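You operate a simulated robot arm through the tools that you are given. There is no shell and no other tool. Be economical: measure what you need, move in short steps, check, and stop when the job is done.

You are at the controls of a simulated robot arm. One attempt, no reset.

JOB
Fit the silver die, dimple the blue strip with it and lay the strip back where it was.
Fine: the frame slide ends out again.

It is judged by the outcome, as a careful person would: the job done as asked, and still so three seconds after it is handed in. It fails if anything else is knocked over, pushed out of place, dropped, spilled or broken.

ROBOT AND FRAMES
A 6-joint arm with a two-finger parallel gripper, fixed in place. Base frame: the origin is at the foot of the arm, x ahead of it, y to its left, z up; the work surface is at about z = 86. Units: cm, degrees, N and s.
With the tool pointing down near the work surface it reaches from about 26 to 68 cm from the base axis. Its first joint turns from -66.0 to 66.0 degrees. Payload 2.9 kg.
Tool frame: the origin (TCP) lies between the finger pads and is the grasp point; the fingertips stand 3 cm ahead of it; z points along the fingers, y is the line along which they close. The gripper opens to 11 cm. The fingers are 2 cm wide and 1 cm thick; the gripper's body (4.8 by 11.2 cm) begins 5.5 cm behind the TCP.
Orientation is that of the tool frame in the base frame, as a unit quaternion [w, x, y, z]. With the fingers straight down and closing along the base's y, the tool's x points along the base's -x, its y along +y and its z along -z.

CONTROLS
- The arm moves only by the tool arm_command. Its argument "targets" is a list of rows, each a list of 7 numbers: the turn, a rotation vector about the tool's x, y, z in degrees, then the shift along the tool's x, y, z in m, then the gripper command, from -1 (fully open) to 1 (shut), values between in proportion. In form: [[rx, ry, rz, x, y, z, hand], ...]. A call has 1 to 8 rows; each row shifts and turns the commanded pose from where the row before left it, along the tool's axes as they then stand. A row lasts 0.2 s, in which the tool goes at most 5 cm and 8.6 degrees; a call with a longer step from one row to the next is refused whole, and so is a gripper value outside its range. Where a pose cannot be reached the arm comes as near as it can. A force on the tool above 60 N (or 10 N above the force at the start of the call, whichever is more), or a blocked arm, ends the call early, and 0.2 s more pass. The fingers move at their own pace (about 10.8 cm/s each) and stop on an object; they squeeze with about 26 N. The grip force told is the motor's: it shows also when the fingers shut on nothing. Time passes only in rows, and 0.2 s behind the last, so rows that do not move let the fingers close. The reply holds the time, the measured pose of the TCP, the force on the tool along the base axes, the opening and the grip force, in the units named above and with some noise, and new pictures: "views" is both (left out), scene, wrist or none.
- Cameras (640 x 400 px; columns grow to the right, rows downward): "scene" is fixed at [7.88, 42.79, 140.17]; the picture's right is [-0.78, -0.62, 0.00], its down [-0.25, 0.31, -0.92] and it looks along [0.57, -0.72, -0.40] (base axes); focal length 285 px, centre (320, 200). "wrist" rides on the gripper at [7.2, 1.7, -10.3] in the tool frame; the picture's right is [-0.23, 0.97, 0.00], its down [-0.76, -0.18, -0.62] and it looks along [-0.61, -0.14, 0.78] (tool axes); focal length 222 px, centre (320, 200). There is no depth. A picture from a camera that has moved, and an enlarged one, comes with that camera's place and axes in the base frame and with its lens.
- enlarge(camera, box): a new picture of the part [left, top, right, bottom] of that camera's present view, enlarged. It takes no simulated time.
- hand_in(): hands the job in; it is judged then, once.

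Work in short steps. Places have to be worked out from the pictures, the camera data and where the tool is seen: move nearer, look again, correct. Check each grasp and each placing, and mend what went wrong. You have 120 turns and 170 pictures in all, those below and enlarged ones among them. Open the gripper and draw the arm clear of the work before you hand the job in, unless the task says otherwise; then end with one line.

The tools are called after ">>>" by a JSON object that holds its "op" and its "data". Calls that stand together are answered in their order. arm_command: Moves the arm, as the interface text tells. Its arguments: {"type":"object","properties":{"targets":{"type":"array","items":{"type":"array","items":{"type":"number"}}},"views":{"type":"string","enum":["both","scene","wrist","none"]}},"required":["targets"]} The other tools are called the same way: enlarge (camera, box) takes an enlarged picture of a part of a camera's view; hand_in () hands the job in.

At the start:

```text
time: 0.0
eef_pos: [31.67, -1.11, 132.78]
ee_rot: [0.002, -0.001, 1.0, 0.0]
force: [-0.2, -0.4, 0.3]
grip_width: 10.97
gripper_force: 0.0
```

scene: 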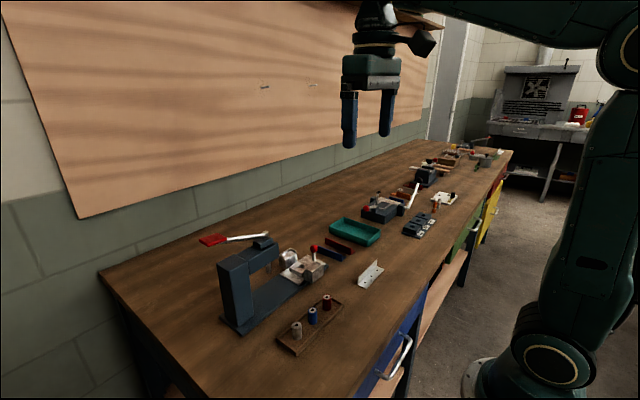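
wrist: 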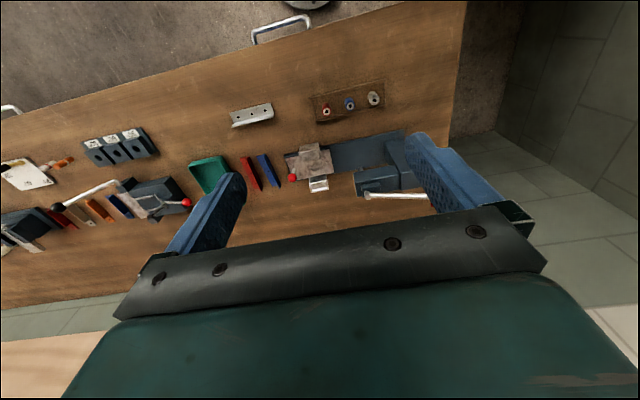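

I'll start by looking closer at the press, the die tray and the strips.

>>> {"op": "enlarge", "data": {"camera": "scene", "box": [190, 220, 350, 360]}}

>>> {"op": "enlarge", "data": {"camera": "wrist", "box": [230, 70, 430, 210]}}

>>> {"op": "enlarge", "data": {"camera": "scene", "box": [310, 130, 510, 290]}}

```text
2.86 times, centred on (270, 290) of scene
camera zoom: at [7.88, 42.79, 140.17], right [-0.78, -0.62, 0.0], down [-0.25, 0.31, -0.92], along [0.57, -0.72, -0.4], focal length 814 px, centre (463, -57)
```

zoom: 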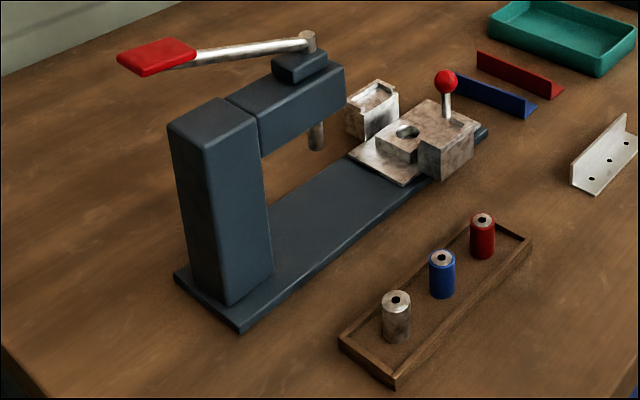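

```text
2.86 times, centred on (330, 140) of wrist
camera zoom: at [24.42, 0.57, 143.29], right [0.23, 0.97, 0.0], down [0.76, -0.18, 0.62], along [0.61, -0.14, -0.78], focal length 635 px, centre (291, 371)
```

zoom: 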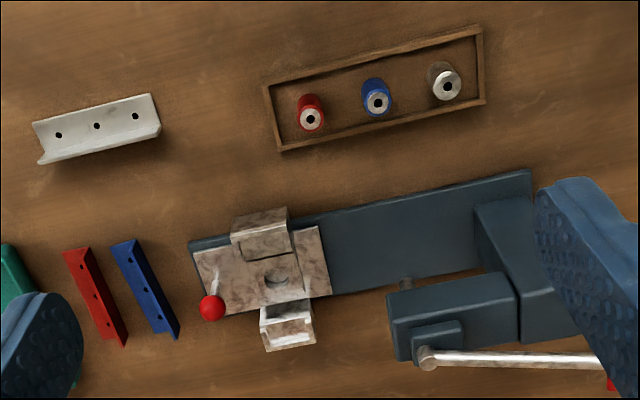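

```text
2.50 times, centred on (410, 210) of scene
camera zoom: at [7.88, 42.79, 140.17], right [-0.78, -0.62, 0.0], down [-0.25, 0.31, -0.92], along [0.57, -0.72, -0.4], focal length 712 px, centre (95, 175)
```

zoom: 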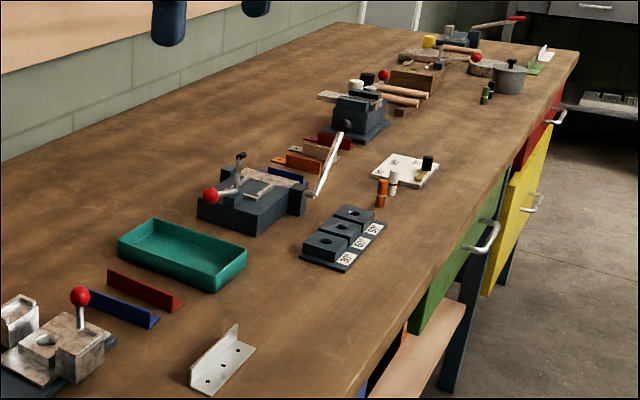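

The press, its slide with the red knob, the die tray (silver nearest its column end), and the strips are clear. I move lower for a closer view with the wrist camera.

>>> {"op": "arm_command", "data": {"targets": [[0, 0, 0, -0.0105, -0.004, 0.038, -1], [0, 0, 0, -0.0105, -0.004, 0.038, -1], [0, 0, 0, -0.0105, -0.004, 0.038, -1], [0, 0, 0, -0.0105, -0.004, 0.038, -1], [0, 0, 0, -0.0105, -0.004, 0.038, -1], [0, 0, 0, -0.0105, -0.004, 0.038, -1]], "views": "wrist"}}

```text
time: 1.4
eef_pos: [37.98, -3.49, 109.87]
ee_rot: [0.001, 0.0, 1.0, 0.0]
force: [0.3, -0.3, 0.1]
grip_width: 11.0
gripper_force: 0.1
camera wrist: at [30.63, -1.82, 120.39], right [0.23, 0.97, 0.0], down [0.76, -0.18, 0.62], along [0.61, -0.14, -0.78], focal length 222 px, centre (320, 200)
```

wrist: 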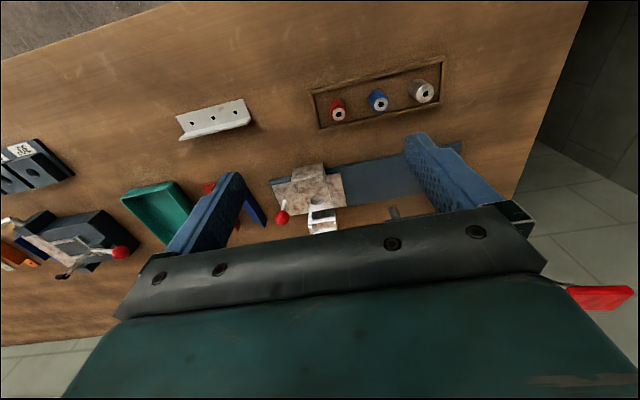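

>>> {"op": "enlarge", "data": {"camera": "wrist", "box": [225, 130, 425, 255]}}

>>> {"op": "enlarge", "data": {"camera": "wrist", "box": [310, 60, 450, 150]}}

>>> {"op": "enlarge", "data": {"camera": "scene", "box": [260, 230, 360, 290]}}

```text
3.20 times, centred on (325, 192) of wrist
camera zoom: at [30.63, -1.82, 120.39], right [0.23, 0.97, 0.0], down [0.76, -0.18, 0.62], along [0.61, -0.14, -0.78], focal length 711 px, centre (304, 224)
```

zoom: 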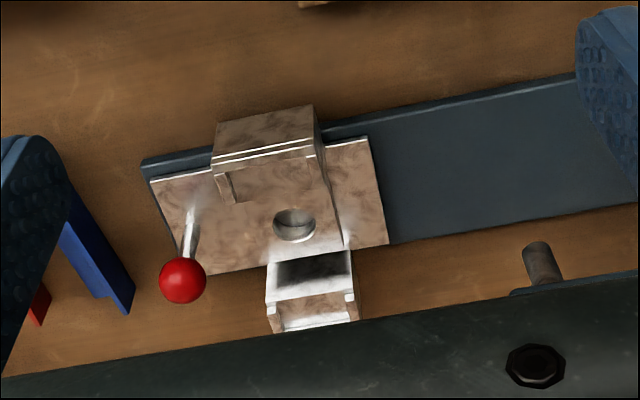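

```text
4.44 times, centred on (380, 105) of wrist
camera zoom: at [30.63, -1.82, 120.39], right [0.23, 0.97, 0.0], down [0.76, -0.18, 0.62], along [0.61, -0.14, -0.78], focal length 987 px, centre (53, 622)
```

zoom: 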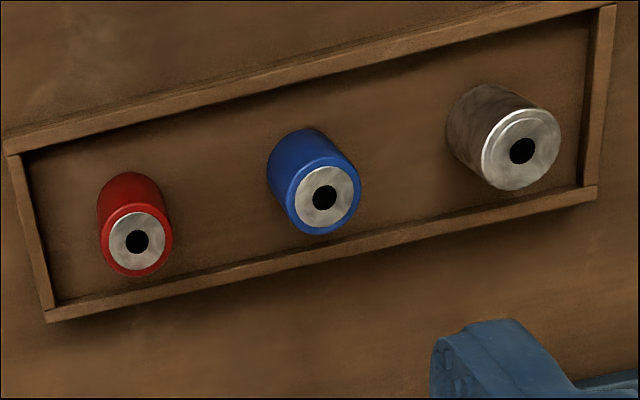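

```text
6.40 times, centred on (310, 260) of scene
camera zoom: at [7.89, 42.79, 140.17], right [-0.78, -0.62, 0.0], down [-0.25, 0.31, -0.92], along [0.57, -0.72, -0.4], focal length 1824 px, centre (384, -184)
```

zoom: 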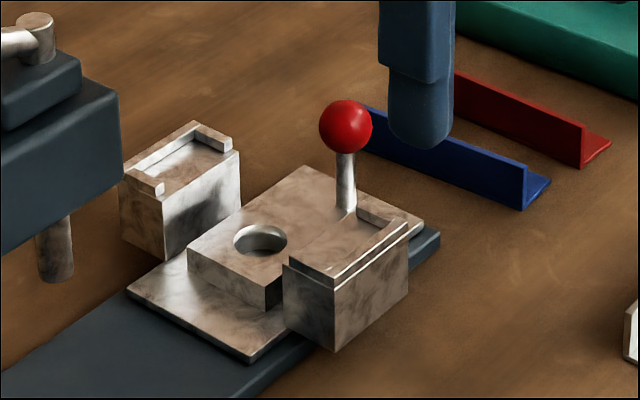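

The slide carries a die block with a socket between two lipped rests; the strip should bridge the rests. I take a closer look at the blue strip.

>>> {"op": "arm_command", "data": {"targets": [[0, 0, 0, -0.005, -0.038, -0.0, -1], [0, 0, 0, -0.005, -0.038, 0.0, -1], [0, 0, 0, -0.005, -0.038, 0.01, -1], [0, 0, 0, -0.005, -0.038, 0.03, -1], [0, 0, 0, 0, 0, 0.03, -1]], "views": "wrist"}}

>>> {"op": "enlarge", "data": {"camera": "wrist", "box": [220, 120, 420, 245]}}

```text
time: 2.6
eef_pos: [40.06, -18.66, 102.99]
ee_rot: [0.001, -0.001, 1.0, 0.0]
force: [-0.1, 0.1, 0.1]
grip_width: 11.02
gripper_force: 0.2
camera wrist: at [32.79, -17.11, 113.44], right [0.23, 0.97, 0.0], down [0.76, -0.18, 0.62], along [0.61, -0.14, -0.78], focal length 222 px, centre (320, 200)
```

wrist: 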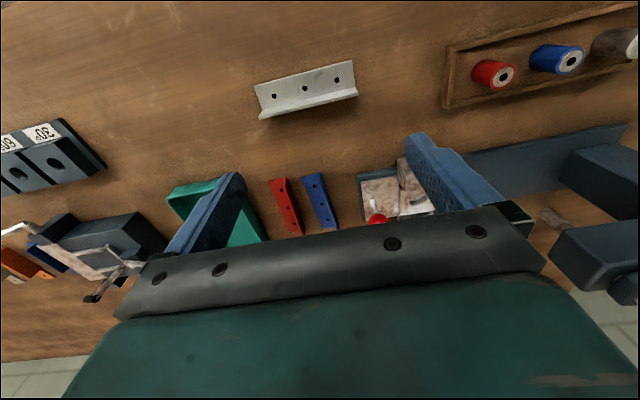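

```text
3.20 times, centred on (320, 182) of wrist
camera zoom: at [32.79, -17.11, 113.44], right [0.23, 0.97, 0.0], down [0.76, -0.18, 0.62], along [0.61, -0.14, -0.78], focal length 711 px, centre (320, 256)
```

zoom: 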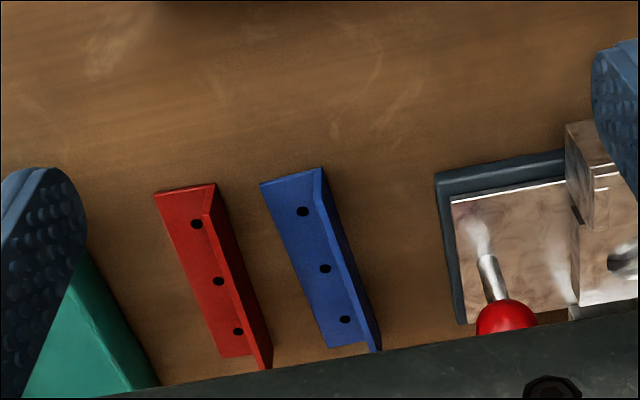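

The blue strip is an L-profile (flange with 3 holes, wall on its +y side), about 11 cm long along x, matching the rests. I now move above the silver die, estimated at (40, 10).

>>> {"op": "arm_command", "data": {"targets": [[0, 0, 0, 0, 0.048, -0.0, -1], [0, 0, 0, 0, 0.048, 0.0, -1], [0, 0, 0, 0, 0.048, 0, -1], [0, 0, 0, 0, 0.048, 0, -1], [0, 0, 0, 0, 0.048, 0.015, -1], [0, 0, 0, 0, 0.046, 0.015, -1], [0, 0, 0, 0, 0, 0, -1]], "views": "both"}}

>>> {"op": "enlarge", "data": {"camera": "wrist", "box": [220, 60, 420, 185]}}

```text
refused: row 5 steps farther than a row can; nothing moved
```

```text
3.20 times, centred on (320, 122) of wrist
camera zoom: at [32.79, -17.11, 113.44], right [0.23, 0.97, 0.0], down [0.76, -0.18, 0.62], along [0.61, -0.14, -0.78], focal length 711 px, centre (320, 448)
```

zoom: 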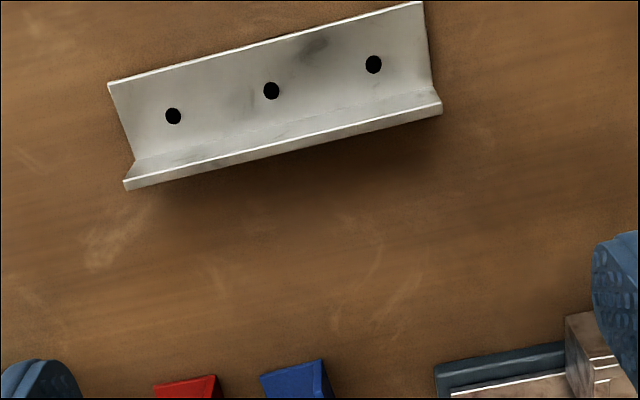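

The step was slightly too long; I repeat it within the limit.

>>> {"op": "arm_command", "data": {"targets": [[0, 0, 0, 0, 0.045, 0, -1], [0, 0, 0, 0, 0.045, 0, -1], [0, 0, 0, 0, 0.045, 0, -1], [0, 0, 0, 0, 0.045, 0, -1], [0, 0, 0, 0, 0.045, 0.01, -1], [0, 0, 0, 0, 0.045, 0.01, -1], [0, 0, 0, 0, 0.016, 0.01, -1], [0, 0, 0, 0, 0, 0, -1]], "views": "wrist"}}

>>> {"op": "enlarge", "data": {"camera": "wrist", "box": [220, 60, 420, 185]}}

```text
time: 4.4
eef_pos: [40.06, 10.1, 100.1]
ee_rot: [0.001, 0.0, 1.0, 0.0]
force: [-1.0, -0.4, -0.3]
grip_width: 11.0
gripper_force: 0.1
camera wrist: at [32.76, 11.68, 110.52], right [0.23, 0.97, 0.0], down [0.76, -0.18, 0.62], along [0.61, -0.14, -0.78], focal length 222 px, centre (320, 200)
```

wrist: 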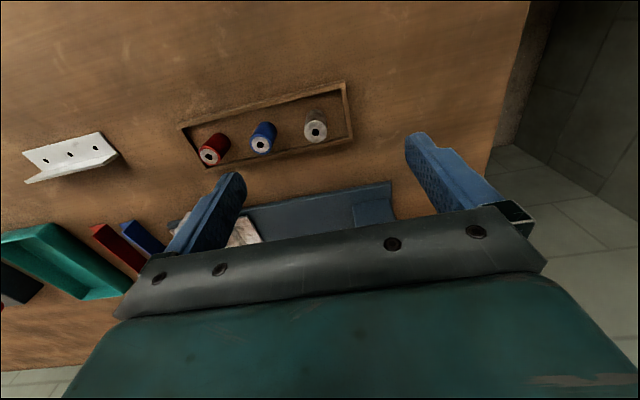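

```text
3.20 times, centred on (320, 122) of wrist
camera zoom: at [32.76, 11.68, 110.52], right [0.23, 0.97, 0.0], down [0.76, -0.18, 0.62], along [0.61, -0.14, -0.78], focal length 711 px, centre (320, 448)
```

zoom: 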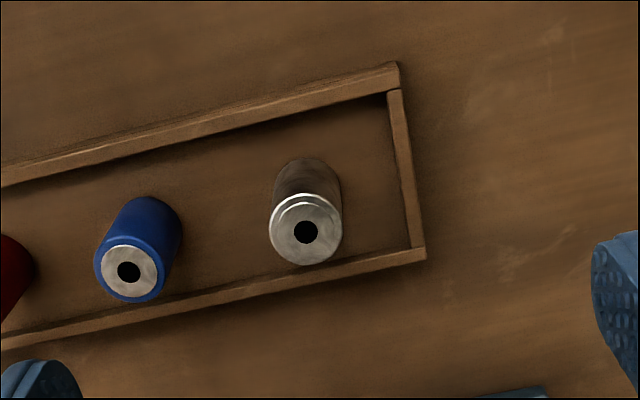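

The silver die top is at about (40.7, 9.4, 89.9), 2.2 cm across. I narrow the fingers to 3.6 cm, centre over it and go partway down.

>>> {"op": "arm_command", "data": {"targets": [[0, 0, 0, -0.0065, -0.007, 0, 0.345], [0, 0, 0, 0, 0, 0, 0.345], [0, 0, 0, 0, 0, 0.03, 0.345], [0, 0, 0, 0, 0, 0.02, 0.345], [0, 0, 0, 0, 0, 0, 0.345]], "views": "wrist"}}

>>> {"op": "enlarge", "data": {"camera": "wrist", "box": [240, 80, 400, 200]}}

```text
time: 5.6
eef_pos: [40.81, 9.35, 95.04]
ee_rot: [0.001, -0.001, 1.0, 0.0]
force: [-0.3, 0.9, 0.4]
grip_width: 3.61
gripper_force: 0.0
camera wrist: at [33.43, 10.97, 105.48], right [0.23, 0.97, 0.0], down [0.76, -0.18, 0.62], along [0.61, -0.14, -0.78], focal length 222 px, centre (320, 200)
```

wrist: 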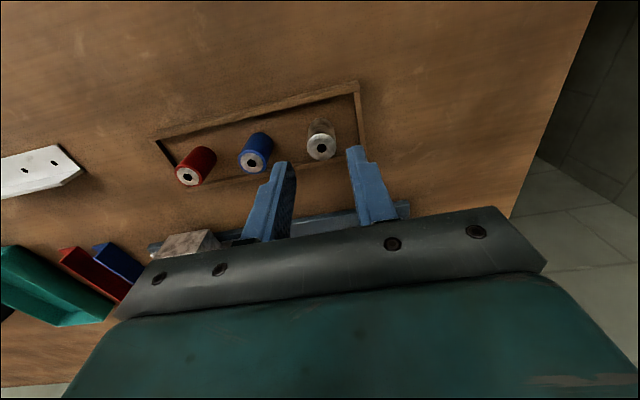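

```text
3.33 times, centred on (320, 140) of wrist
camera zoom: at [33.43, 10.97, 105.48], right [0.23, 0.97, 0.0], down [0.76, -0.18, 0.62], along [0.61, -0.14, -0.78], focal length 740 px, centre (320, 400)
```

zoom: 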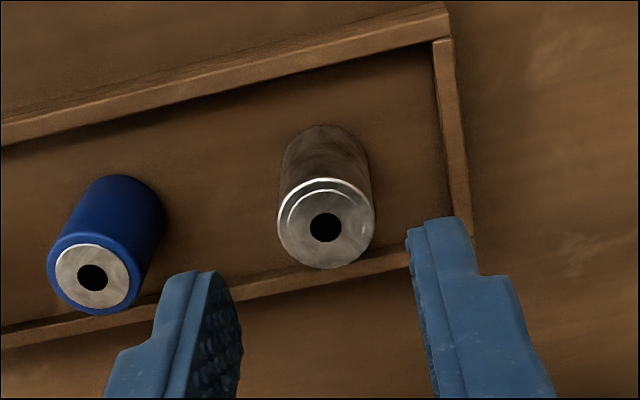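

Alignment is within about 1 mm. I go down to grip the top 1.5 cm of the die and close.

>>> {"op": "arm_command", "data": {"targets": [[0, 0, 0, 0.001, 0.001, 0.018, 0.345], [0, 0, 0, 0, 0, 0.0185, 0.345], [0, 0, 0, 0, 0, 0, 0.345], [0, 0, 0, 0, 0, 0, 0.8], [0, 0, 0, 0, 0, 0, 1], [0, 0, 0, 0, 0, 0, 1]], "views": "wrist"}}

```text
time: 7.0
eef_pos: [40.58, 9.37, 91.39]
ee_rot: [0.0, -0.001, 1.0, 0.0]
force: [0.1, -0.6, -0.7]
grip_width: 2.07
gripper_force: 25.8
camera wrist: at [33.31, 11.02, 101.84], right [0.23, 0.97, 0.0], down [0.76, -0.18, 0.62], along [0.61, -0.14, -0.78], focal length 222 px, centre (320, 200)
```

wrist: 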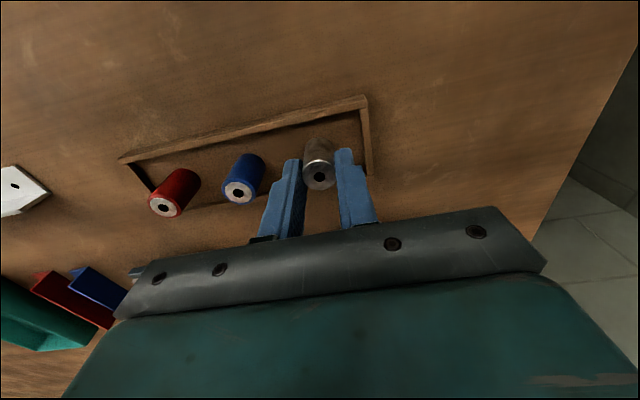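

The die is held (2.07 cm). I lift it, go to y = -7.8 first and then forward over the socket.

>>> {"op": "arm_command", "data": {"targets": [[0, 0, 0, 0, 0, -0.04, 1], [0, 0, 0, 0, 0, -0.04, 1], [0, 0, 0, 0, 0, -0.03, 1], [0, 0, 0, 0, -0.043, 0, 1], [0, 0, 0, 0, -0.043, 0, 1], [0, 0, 0, 0, -0.043, 0, 1], [0, 0, 0, 0, -0.043, 0, 1], [0, 0, 0, 0, 0, 0, 1]], "views": "none"}}

>>> {"op": "arm_command", "data": {"targets": [[0, 0, 0, -0.036, 0, 0, 1], [0, 0, 0, -0.036, 0, 0, 1], [0, 0, 0, -0.036, 0, 0, 1], [0, 0, 0, -0.034, 0, 0, 1], [0, 0, 0, 0, 0, 0, 1]], "views": "both"}}

>>> {"op": "enlarge", "data": {"camera": "wrist", "box": [230, 90, 410, 210]}}

>>> {"op": "enlarge", "data": {"camera": "scene", "box": [240, 190, 360, 300]}}

```text
time: 8.8
eef_pos: [40.5, -7.91, 102.37]
ee_rot: [0.0, -0.001, 1.0, 0.001]
force: [0.2, -0.4, -0.8]
grip_width: 2.06
gripper_force: 26.1
```

```text
time: 10.0
eef_pos: [54.81, -7.82, 102.3]
ee_rot: [0.0, -0.001, 1.0, 0.001]
force: [0.1, 1.5, -1.2]
grip_width: 2.09
gripper_force: 26.0
camera wrist: at [47.45, -6.19, 112.79], right [0.23, 0.97, 0.0], down [0.76, -0.18, 0.62], along [0.61, -0.14, -0.78], focal length 222 px, centre (320, 200)
```

scene: 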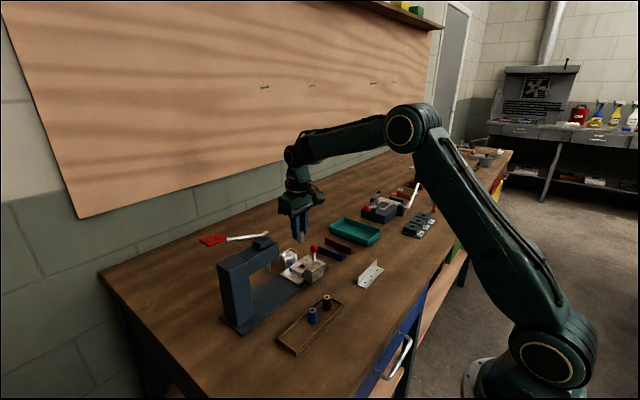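
wrist: 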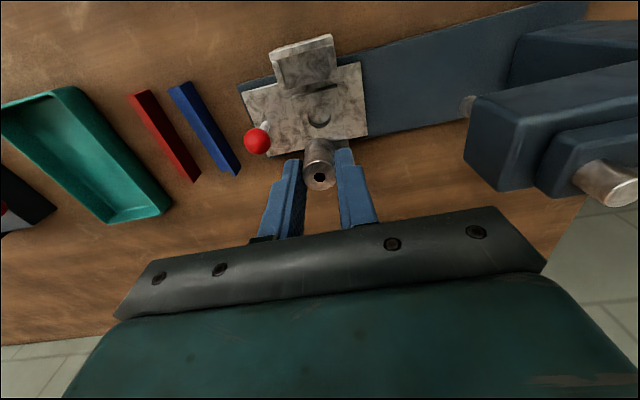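

```text
3.33 times, centred on (320, 150) of wrist
camera zoom: at [47.45, -6.19, 112.79], right [0.23, 0.97, 0.0], down [0.76, -0.18, 0.62], along [0.61, -0.14, -0.78], focal length 740 px, centre (320, 367)
```

zoom: 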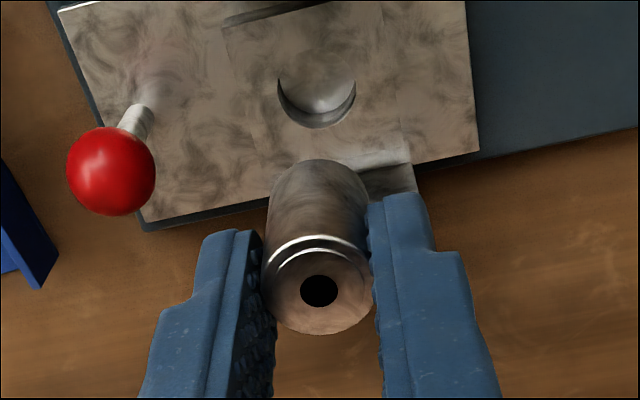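

```text
3.64 times, centred on (300, 245) of scene
camera zoom: at [7.89, 42.79, 140.17], right [-0.78, -0.62, 0.0], down [-0.25, 0.31, -0.92], along [0.57, -0.72, -0.4], focal length 1036 px, centre (393, 36)
```

zoom: 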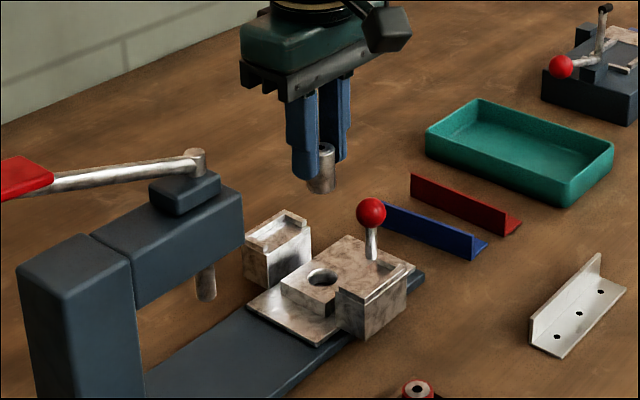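

The die hangs straight, and the socket is nearly under it at about (55.1, -8.0, 89). I lower to just above the block and check from both cameras.

>>> {"op": "arm_command", "data": {"targets": [[0, 0, 0, -0.002, -0.0015, 0.025, 1], [0, 0, 0, 0, 0, 0.025, 1], [0, 0, 0, 0, 0, 0.008, 1], [0, 0, 0, 0, 0, 0, 1]], "views": "none"}}

>>> {"op": "enlarge", "data": {"camera": "wrist", "box": [260, 90, 380, 190]}}

>>> {"op": "enlarge", "data": {"camera": "scene", "box": [270, 220, 340, 290]}}

```text
time: 11.0
eef_pos: [55.04, -7.99, 96.52]
ee_rot: [0.001, -0.001, 1.0, 0.001]
force: [0.7, -0.7, -1.4]
grip_width: 2.08
gripper_force: 25.5
```

```text
4.00 times, centred on (320, 140) of wrist
camera zoom: at [47.71, -6.34, 107.04], right [0.23, 0.97, 0.0], down [0.76, -0.18, 0.62], along [0.61, -0.14, -0.78], focal length 888 px, centre (320, 440)
```

zoom: 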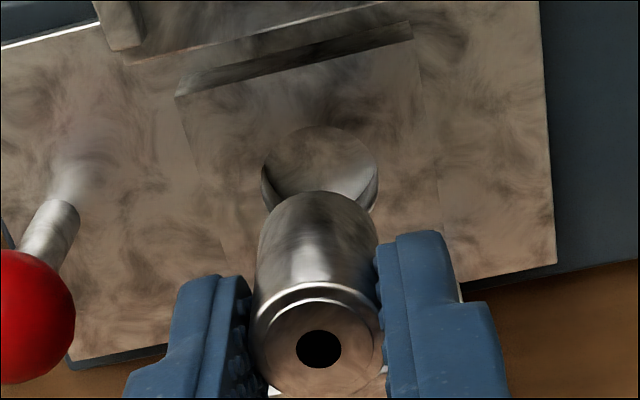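

```text
5.71 times, centred on (305, 255) of scene
camera zoom: at [7.89, 42.79, 140.17], right [-0.78, -0.62, 0.0], down [-0.25, 0.31, -0.92], along [0.57, -0.72, -0.4], focal length 1628 px, centre (406, -114)
```

zoom: 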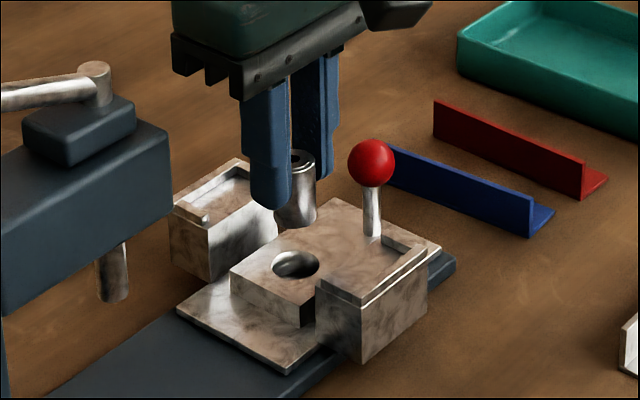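

Both views suggest the die is nearly over the socket. I check with a tighter zoom.

>>> {"op": "enlarge", "data": {"camera": "scene", "box": [286, 240, 316, 275]}}

>>> {"op": "enlarge", "data": {"camera": "wrist", "box": [295, 115, 345, 155]}}

```text
11.43 times, centred on (301, 258) of scene
camera zoom: at [7.89, 42.79, 140.17], right [-0.78, -0.62, 0.0], down [-0.25, 0.31, -0.92], along [0.57, -0.72, -0.4], focal length 3257 px, centre (537, -457)
```

zoom: 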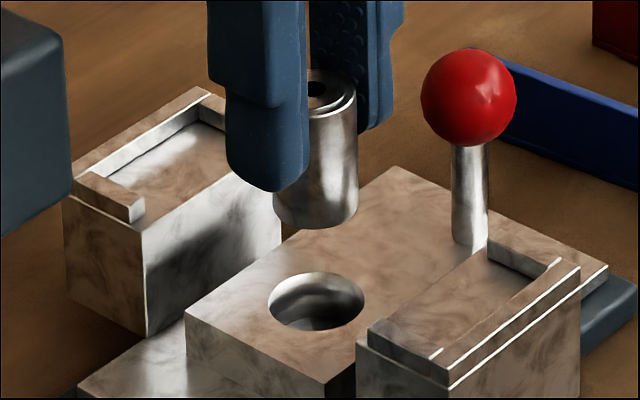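

```text
10.00 times, centred on (320, 135) of wrist
camera zoom: at [47.71, -6.34, 107.04], right [0.23, 0.97, 0.0], down [0.76, -0.18, 0.62], along [0.61, -0.14, -0.78], focal length 2221 px, centre (320, 850)
```

zoom: 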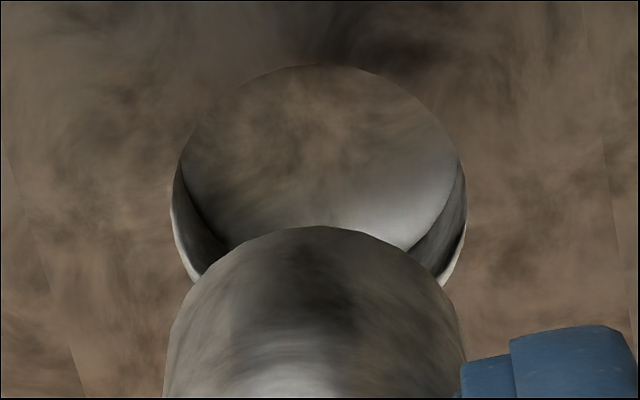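

The die is centred over the socket within about half a millimetre. I lower it gently, watching force.

>>> {"op": "arm_command", "data": {"targets": [[0, 0, 0, 0, 0, 0.012, 1], [0, 0, 0, 0, 0, 0.012, 1], [0, 0, 0, 0, 0, 0.004, 1], [0, 0, 0, 0, 0, 0.003, 1], [0, 0, 0, 0, 0, 0.003, 1]], "views": "none"}}

>>> {"op": "enlarge", "data": {"camera": "scene", "box": [286, 240, 316, 275]}}

```text
time: 12.2
eef_pos: [55.05, -7.88, 93.15]
ee_rot: [0.001, -0.001, 1.0, 0.0]
force: [-0.5, 0.6, -1.3]
grip_width: 2.05
gripper_force: 26.1
```

```text
11.43 times, centred on (301, 258) of scene
camera zoom: at [7.89, 42.79, 140.17], right [-0.78, -0.62, 0.0], down [-0.25, 0.31, -0.92], along [0.57, -0.72, -0.4], focal length 3257 px, centre (537, -457)
```

zoom: 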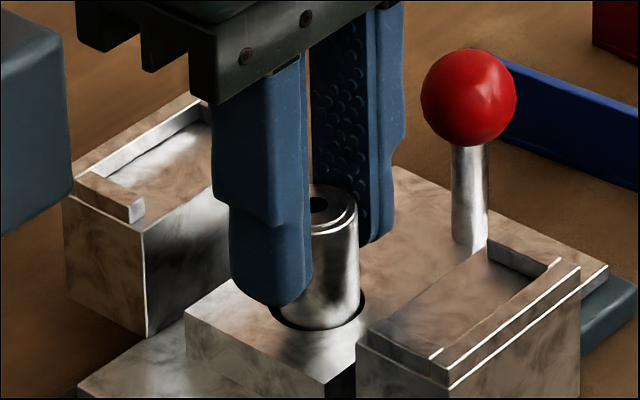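

The die bottom has entered the socket with no contact force. I keep lowering until it seats.

>>> {"op": "arm_command", "data": {"targets": [[0, 0, 0, 0, 0, 0.003, 1], [0, 0, 0, 0, 0, 0.003, 1], [0, 0, 0, 0, 0, 0.002, 1], [0, 0, 0, 0, 0, 0.001, 1]], "views": "none"}}

>>> {"op": "enlarge", "data": {"camera": "scene", "box": [286, 240, 316, 275]}}

```text
time: 13.2
eef_pos: [55.07, -7.97, 92.24]
ee_rot: [0.0, -0.001, 1.0, 0.001]
force: [-0.6, 0.3, -1.6]
grip_width: 2.07
gripper_force: 26.4
```

```text
11.43 times, centred on (301, 258) of scene
camera zoom: at [7.89, 42.79, 140.17], right [-0.78, -0.62, 0.0], down [-0.25, 0.31, -0.92], along [0.57, -0.72, -0.4], focal length 3257 px, centre (537, -457)
```

zoom: 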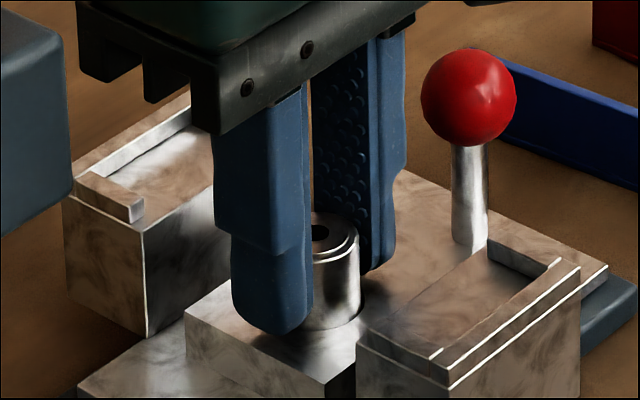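

>>> {"op": "arm_command", "data": {"targets": [[0, 0, 0, 0, 0, 0.002, 1], [0, 0, 0, 0, 0, 0.0015, 1], [0, 0, 0, 0, 0, 0.001, 1], [0, 0, 0, 0, 0, 0, 1]], "views": "none"}}

>>> {"op": "enlarge", "data": {"camera": "scene", "box": [286, 240, 316, 275]}}

```text
time: 14.2
eef_pos: [55.08, -8.0, 91.9]
ee_rot: [0.002, 0.0, 1.0, 0.0]
force: [-3.9, 2.0, 26.7]
grip_width: 2.08
gripper_force: 26.3
```

```text
11.43 times, centred on (301, 258) of scene
camera zoom: at [7.83, 42.8, 140.17], right [-0.78, -0.62, 0.0], down [-0.25, 0.31, -0.92], along [0.57, -0.72, -0.4], focal length 3257 px, centre (537, -457)
```

zoom: 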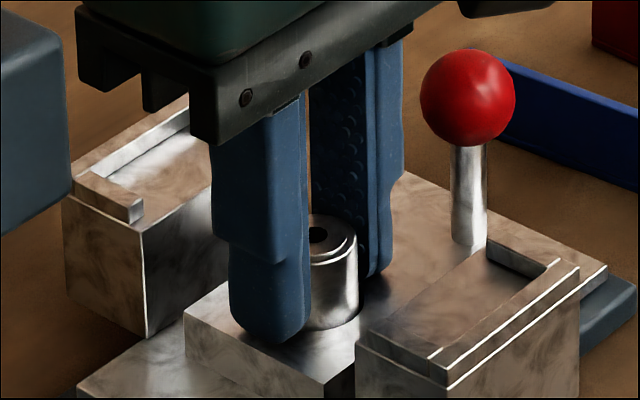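

27 N contact and the die did not drop further: it is seated. I release and lift clear.

>>> {"op": "arm_command", "data": {"targets": [[0, 0, 0, 0, 0, -0.002, 0.7], [0, 0, 0, 0, 0, 0, 0.3], [0, 0, 0, 0, 0, 0, 0.3], [0, 0, 0, 0, 0, -0.03, 0.3], [0, 0, 0, 0, 0, -0.05, 0.3], [0, 0, 0, 0, 0, -0.03, 0.3]], "views": "none"}}

>>> {"op": "enlarge", "data": {"camera": "scene", "box": [280, 235, 320, 280]}}

>>> {"op": "enlarge", "data": {"camera": "wrist", "box": [220, 20, 420, 160]}}

```text
time: 15.6
eef_pos: [54.96, -7.95, 103.0]
ee_rot: [0.0, 0.0, 1.0, 0.001]
force: [-0.4, 0.0, 0.1]
grip_width: 3.85
gripper_force: 0.1
```

```text
8.89 times, centred on (300, 258) of scene
camera zoom: at [7.88, 42.79, 140.17], right [-0.78, -0.62, 0.0], down [-0.25, 0.31, -0.92], along [0.57, -0.72, -0.4], focal length 2533 px, centre (498, -311)
```

zoom: 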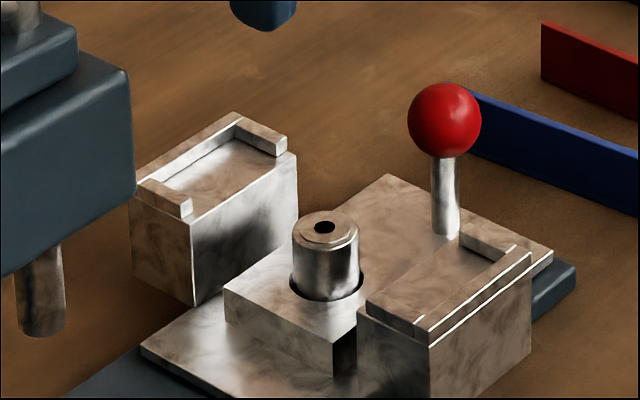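

```text
2.86 times, centred on (320, 90) of wrist
camera zoom: at [47.64, -6.3, 113.47], right [0.23, 0.97, 0.0], down [0.76, -0.18, 0.62], along [0.61, -0.14, -0.78], focal length 635 px, centre (320, 514)
```

zoom: 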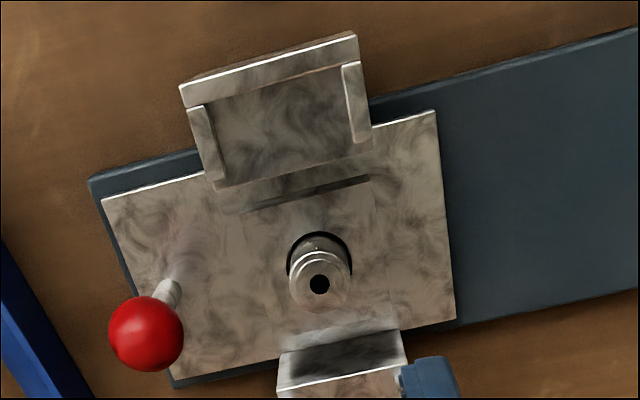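

The die stands seated in the socket. Next I move over the blue strip and look at it.

>>> {"op": "arm_command", "data": {"targets": [[0, 0, 0, 0, -0.045, 0, 0.3], [0, 0, 0, 0, -0.045, 0, 0.3], [0, 0, 0, 0, -0.045, 0, 0.3], [0, 0, 0, 0, 0, 0.03, 0.0], [0, 0, 0, 0, 0, 0, 0.0]], "views": "wrist"}}

>>> {"op": "enlarge", "data": {"camera": "wrist", "box": [220, 40, 420, 180]}}

>>> {"op": "enlarge", "data": {"camera": "scene", "box": [305, 225, 365, 265]}}

```text
time: 16.8
eef_pos: [54.94, -21.52, 99.99]
ee_rot: [0.001, -0.001, 1.0, 0.0]
force: [-0.3, -0.4, -0.1]
grip_width: 5.49
gripper_force: 0.0
camera wrist: at [47.7, -19.84, 110.47], right [0.23, 0.97, 0.0], down [0.76, -0.18, 0.62], along [0.61, -0.14, -0.78], focal length 222 px, centre (320, 200)
```

wrist: 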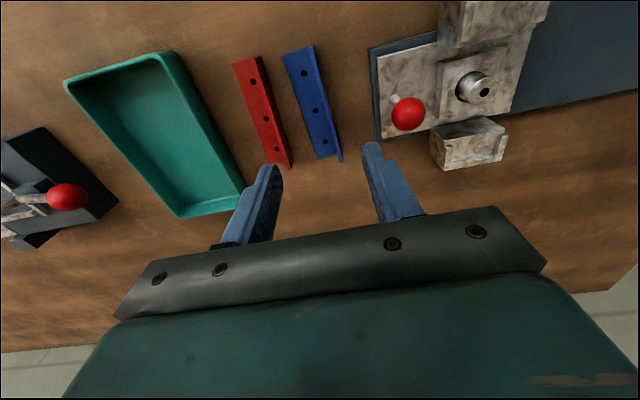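

```text
2.86 times, centred on (320, 110) of wrist
camera zoom: at [47.7, -19.84, 110.47], right [0.23, 0.97, 0.0], down [0.76, -0.18, 0.62], along [0.61, -0.14, -0.78], focal length 635 px, centre (320, 457)
```

zoom: 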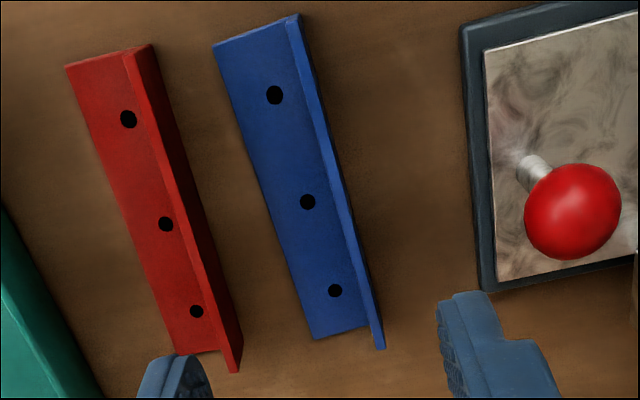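

```text
10.00 times, centred on (335, 245) of scene
camera zoom: at [7.89, 42.79, 140.17], right [-0.78, -0.62, 0.0], down [-0.25, 0.31, -0.92], along [0.57, -0.72, -0.4], focal length 2850 px, centre (170, -250)
```

zoom: 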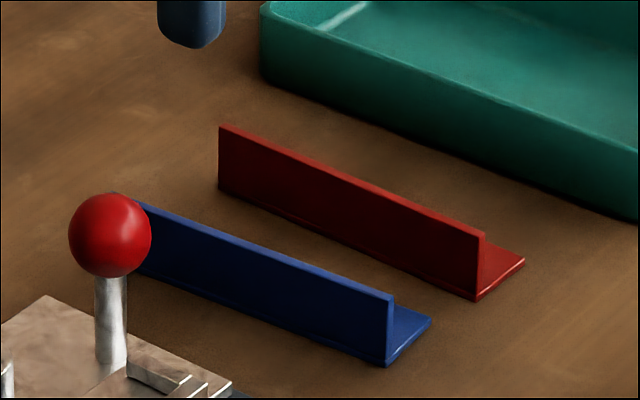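

The blue strip's middle hole is at about (54.85, -21.9), its wall at y ≈ -20.6, yawed ~2.7°. I align with the wall, open to 3 cm and go down partway.

>>> {"op": "arm_command", "data": {"targets": [[0, 0, -2.7, 0, 0.009, 0, 0.45], [0, 0, 0, 0, 0, 0.03, 0.45], [0, 0, 0, 0, 0, 0.03, 0.45], [0, 0, 0, 0, 0, 0, 0.45]], "views": "wrist"}}

>>> {"op": "enlarge", "data": {"camera": "wrist", "box": [240, 80, 400, 192]}}

>>> {"op": "enlarge", "data": {"camera": "scene", "box": [305, 220, 365, 265]}}

```text
time: 17.8
eef_pos: [55.0, -20.47, 93.88]
ee_rot: [0.001, -0.024, 1.0, 0.0]
force: [0.2, -0.6, 0.0]
grip_width: 3.03
gripper_force: 0.2
camera wrist: at [47.63, -19.19, 104.34], right [0.18, 0.98, 0.0], down [0.77, -0.14, 0.62], along [0.61, -0.11, -0.78], focal length 222 px, centre (320, 200)
```

wrist: 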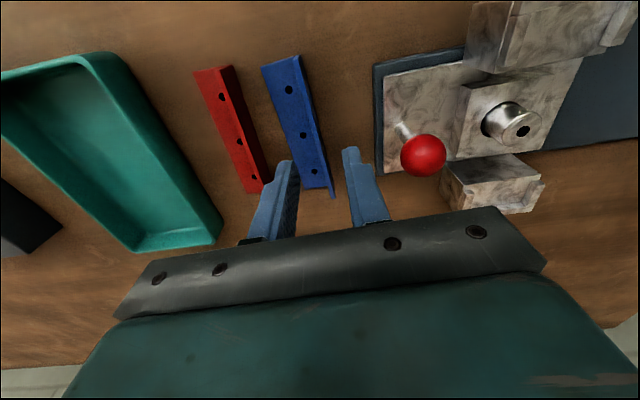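

```text
3.57 times, centred on (320, 136) of wrist
camera zoom: at [47.63, -19.19, 104.34], right [0.18, 0.98, 0.0], down [0.77, -0.14, 0.62], along [0.61, -0.11, -0.78], focal length 793 px, centre (320, 429)
```

zoom: 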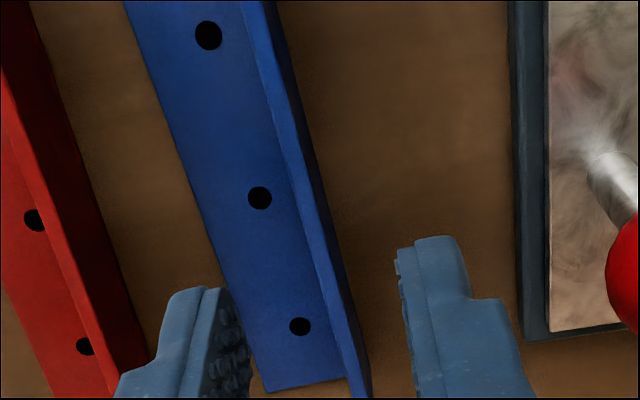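

```text
8.89 times, centred on (335, 242) of scene
camera zoom: at [7.88, 42.79, 140.17], right [-0.78, -0.62, 0.0], down [-0.25, 0.31, -0.92], along [0.57, -0.72, -0.4], focal length 2533 px, centre (187, -178)
```

zoom: 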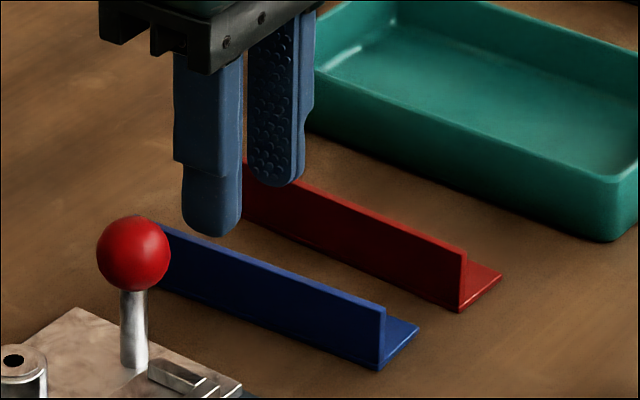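

The wall sits about 3.5 mm toward -y of the tool axis; yaw matches. I correct, go down and close on the wall.

>>> {"op": "arm_command", "data": {"targets": [[0, 0, 0, 0.0025, -0.0035, 0, 0.45], [0, 0, 0, 0, 0, 0.02, 0.45], [0, 0, 0, 0, 0, 0.015, 0.45], [0, 0, 0, 0, 0, 0.004, 0.45], [0, 0, 0, 0, 0, 0, 0.45]], "views": "none"}}

>>> {"op": "enlarge", "data": {"camera": "wrist", "box": [240, 80, 400, 192]}}

>>> {"op": "enlarge", "data": {"camera": "scene", "box": [305, 220, 365, 265]}}

```text
time: 19.0
eef_pos: [54.77, -20.94, 90.02]
ee_rot: [0.001, -0.025, 1.0, 0.0]
force: [-0.2, 0.1, -0.1]
grip_width: 3.01
gripper_force: 0.1
```

```text
3.57 times, centred on (320, 136) of wrist
camera zoom: at [47.43, -19.57, 100.54], right [0.18, 0.98, 0.0], down [0.77, -0.14, 0.62], along [0.61, -0.11, -0.78], focal length 793 px, centre (320, 429)
```

zoom: 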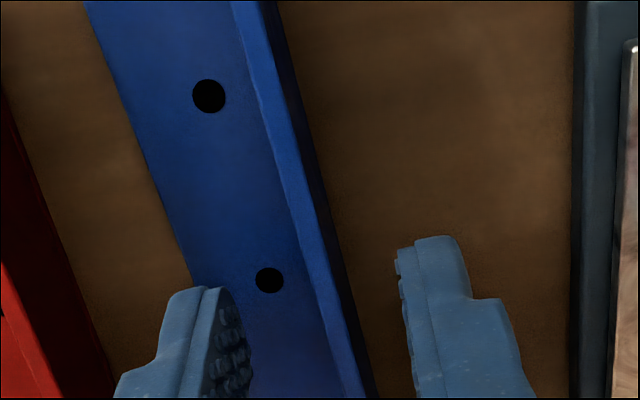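

```text
8.89 times, centred on (335, 242) of scene
camera zoom: at [7.88, 42.79, 140.17], right [-0.78, -0.62, 0.0], down [-0.25, 0.31, -0.92], along [0.57, -0.72, -0.4], focal length 2533 px, centre (187, -178)
```

zoom: 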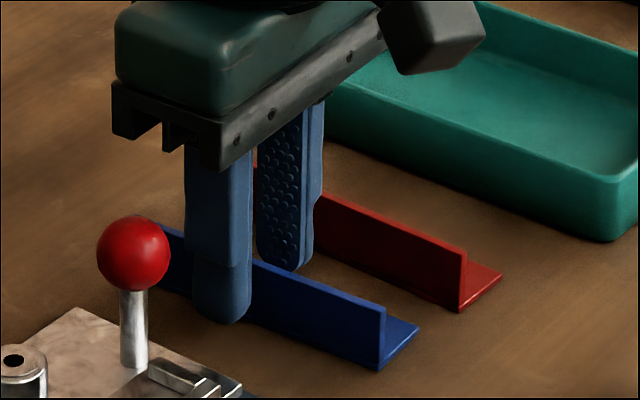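

Wall lies between the fingers, about 1 mm off centre. I nudge and close.

>>> {"op": "arm_command", "data": {"targets": [[0, 0, 0, 0, 0.001, 0.001, 0.45], [0, 0, 0, 0, 0, 0, 0.7], [0, 0, 0, 0, 0, 0, 0.9], [0, 0, 0, 0, 0, 0, 1], [0, 0, 0, 0, 0, 0, 1]], "views": "none"}}

>>> {"op": "enlarge", "data": {"camera": "wrist", "box": [220, 60, 420, 200]}}

```text
time: 20.2
eef_pos: [54.91, -20.79, 90.0]
ee_rot: [0.001, -0.025, 1.0, 0.0]
force: [-0.2, 0.6, -0.5]
grip_width: 0.3
gripper_force: 26.0
```

```text
2.86 times, centred on (320, 130) of wrist
camera zoom: at [47.43, -19.48, 100.47], right [0.18, 0.98, 0.0], down [0.77, -0.14, 0.62], along [0.61, -0.11, -0.78], focal length 635 px, centre (320, 400)
```

zoom: 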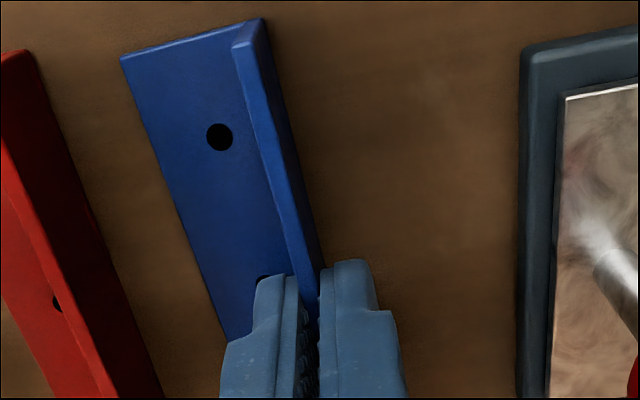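

Wall gripped (0.3 cm thick). I lift straight up, square the yaw and carry the strip over the rests.

>>> {"op": "arm_command", "data": {"targets": [[0, 0, 0, 0, 0, -0.02, 1], [0, 0, 0, 0, 0, -0.04, 1], [0, 0, 0, 0, 0, -0.04, 1], [0, 0, 2.7, 0, 0, 0, 1], [0, 0, 0, -0.001, 0.047, 0, 1], [0, 0, 0, -0.002, 0.047, 0, 1], [0, 0, 0, -0.002, 0.046, 0, 1], [0, 0, 0, 0, 0, 0, 1]], "views": "both"}}

>>> {"op": "enlarge", "data": {"camera": "wrist", "box": [220, 20, 420, 200]}}

>>> {"op": "enlarge", "data": {"camera": "scene", "box": [270, 205, 350, 280]}}

```text
time: 22.0
eef_pos: [55.39, -6.79, 100.04]
ee_rot: [0.001, 0.0, 1.0, 0.001]
force: [0.7, 0.5, -0.5]
grip_width: 0.29
gripper_force: 25.9
camera wrist: at [48.02, -5.17, 110.44], right [0.23, 0.97, 0.0], down [0.76, -0.18, 0.62], along [0.61, -0.14, -0.78], focal length 222 px, centre (320, 200)
```

scene: 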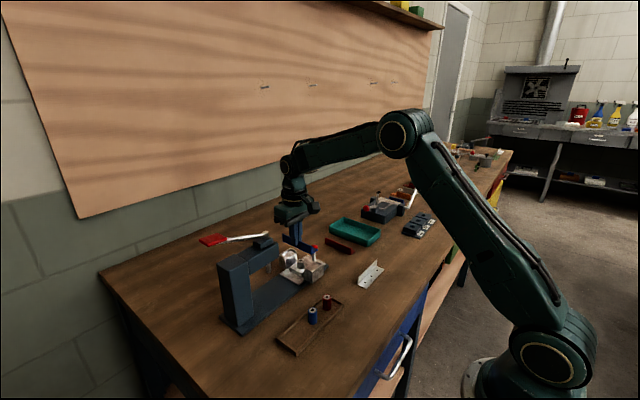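
wrist: 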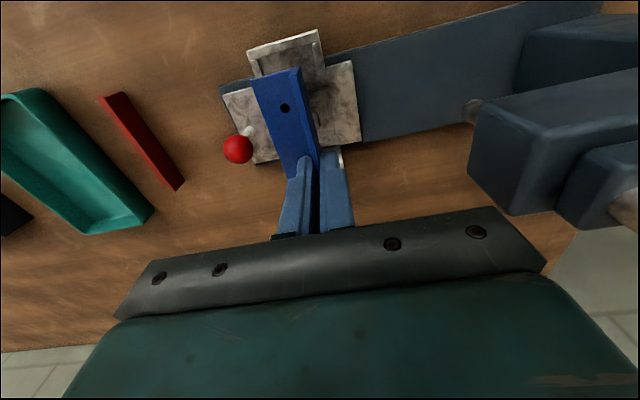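

```text
2.22 times, centred on (320, 110) of wrist
camera zoom: at [48.02, -5.17, 110.44], right [0.23, 0.97, 0.0], down [0.76, -0.18, 0.62], along [0.61, -0.14, -0.78], focal length 494 px, centre (320, 400)
```

zoom: 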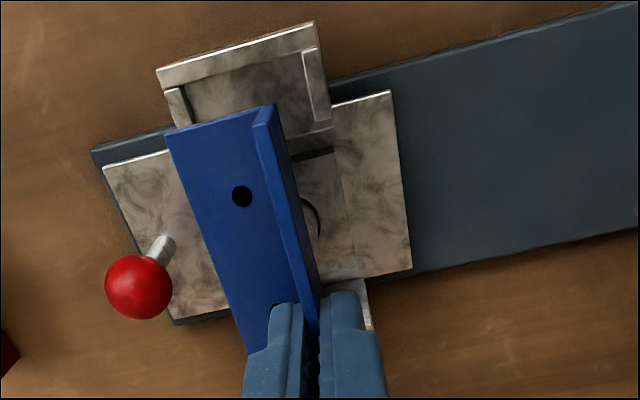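

```text
5.33 times, centred on (310, 242) of scene
camera zoom: at [7.88, 42.79, 140.17], right [-0.78, -0.62, 0.0], down [-0.25, 0.31, -0.92], along [0.57, -0.72, -0.4], focal length 1520 px, centre (373, -27)
```

zoom: 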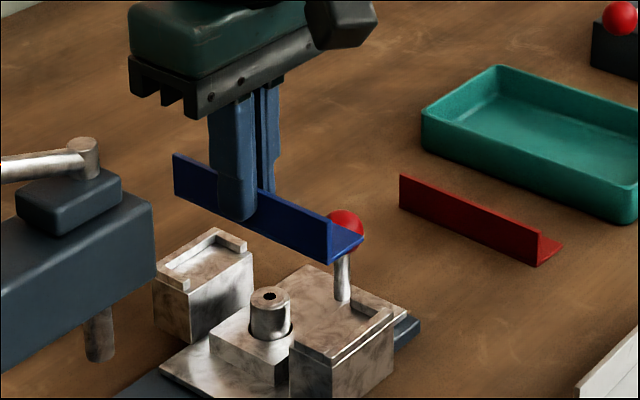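

The strip's middle hole projects to about (55.15, -8.1), nearly over the die at (55.2, -8.0). I correct 1 mm and lower to just above the rests.

>>> {"op": "arm_command", "data": {"targets": [[0, 0, 0, -0.0005, 0.001, 0.02, 1], [0, 0, 0, 0, 0, 0.016, 1], [0, 0, 0, 0, 0, 0, 1]], "views": "none"}}

>>> {"op": "enlarge", "data": {"camera": "wrist", "box": [220, 20, 420, 200]}}

>>> {"op": "enlarge", "data": {"camera": "scene", "box": [275, 225, 335, 285]}}

```text
time: 22.8
eef_pos: [55.3, -6.68, 96.44]
ee_rot: [0.001, -0.002, 1.0, 0.0]
force: [-0.4, 0.3, -0.6]
grip_width: 0.27
gripper_force: 25.9
```

```text
2.22 times, centred on (320, 110) of wrist
camera zoom: at [48.04, -5.09, 106.86], right [0.23, 0.97, 0.0], down [0.76, -0.18, 0.62], along [0.61, -0.14, -0.78], focal length 494 px, centre (320, 400)
```

zoom: 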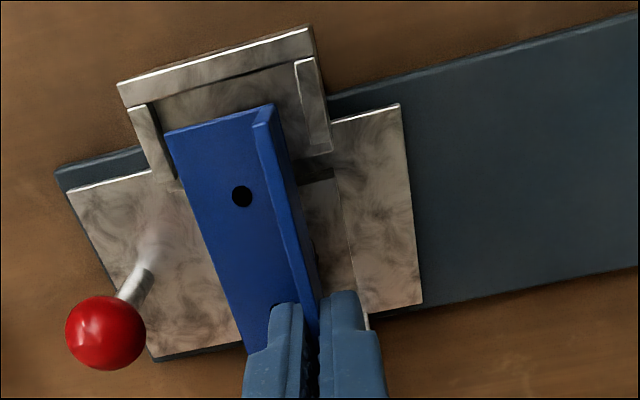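

```text
6.67 times, centred on (305, 255) of scene
camera zoom: at [7.89, 42.79, 140.17], right [-0.78, -0.62, 0.0], down [-0.25, 0.31, -0.92], along [0.57, -0.72, -0.4], focal length 1900 px, centre (420, -167)
```

zoom: 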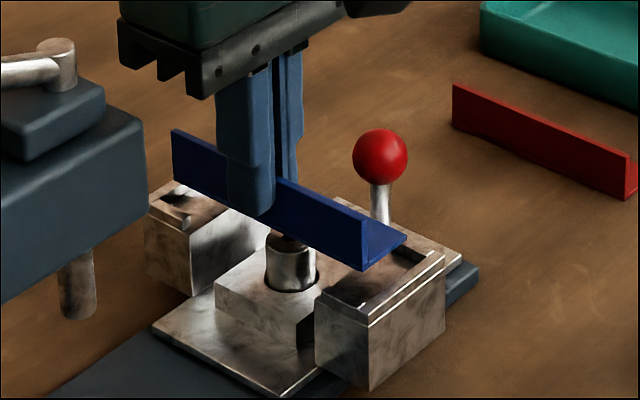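

>>> {"op": "arm_command", "data": {"targets": [[0, 0, 0, 0.001, 0, 0.008, 1], [0, 0, 0, 0, 0, 0, 1]], "views": "none"}}

>>> {"op": "enlarge", "data": {"camera": "scene", "box": [280, 235, 325, 280]}}

>>> {"op": "enlarge", "data": {"camera": "wrist", "box": [240, 20, 360, 128]}}

```text
time: 23.4
eef_pos: [55.25, -6.69, 95.58]
ee_rot: [0.001, 0.0, 1.0, 0.0]
force: [0.2, -0.8, -1.1]
grip_width: 0.3
gripper_force: 26.1
```

```text
8.89 times, centred on (302, 258) of scene
camera zoom: at [7.89, 42.79, 140.17], right [-0.78, -0.62, 0.0], down [-0.25, 0.31, -0.92], along [0.57, -0.72, -0.4], focal length 2533 px, centre (476, -311)
```

zoom: 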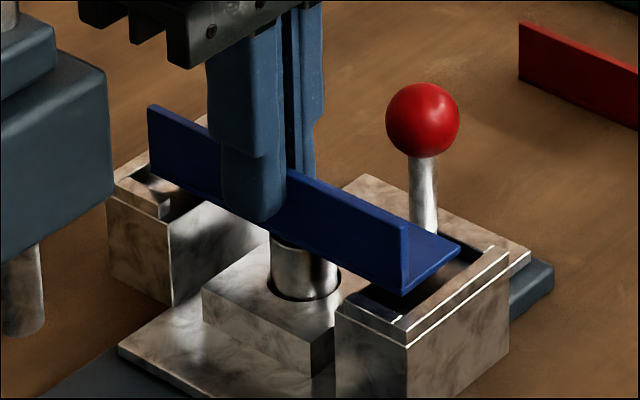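

```text
3.70 times, centred on (300, 74) of wrist
camera zoom: at [47.94, -5.1, 106.05], right [0.23, 0.97, 0.0], down [0.76, -0.18, 0.62], along [0.61, -0.14, -0.78], focal length 823 px, centre (394, 667)
```

zoom: 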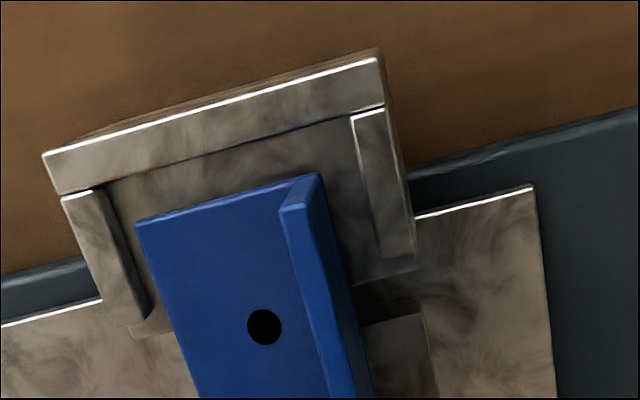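

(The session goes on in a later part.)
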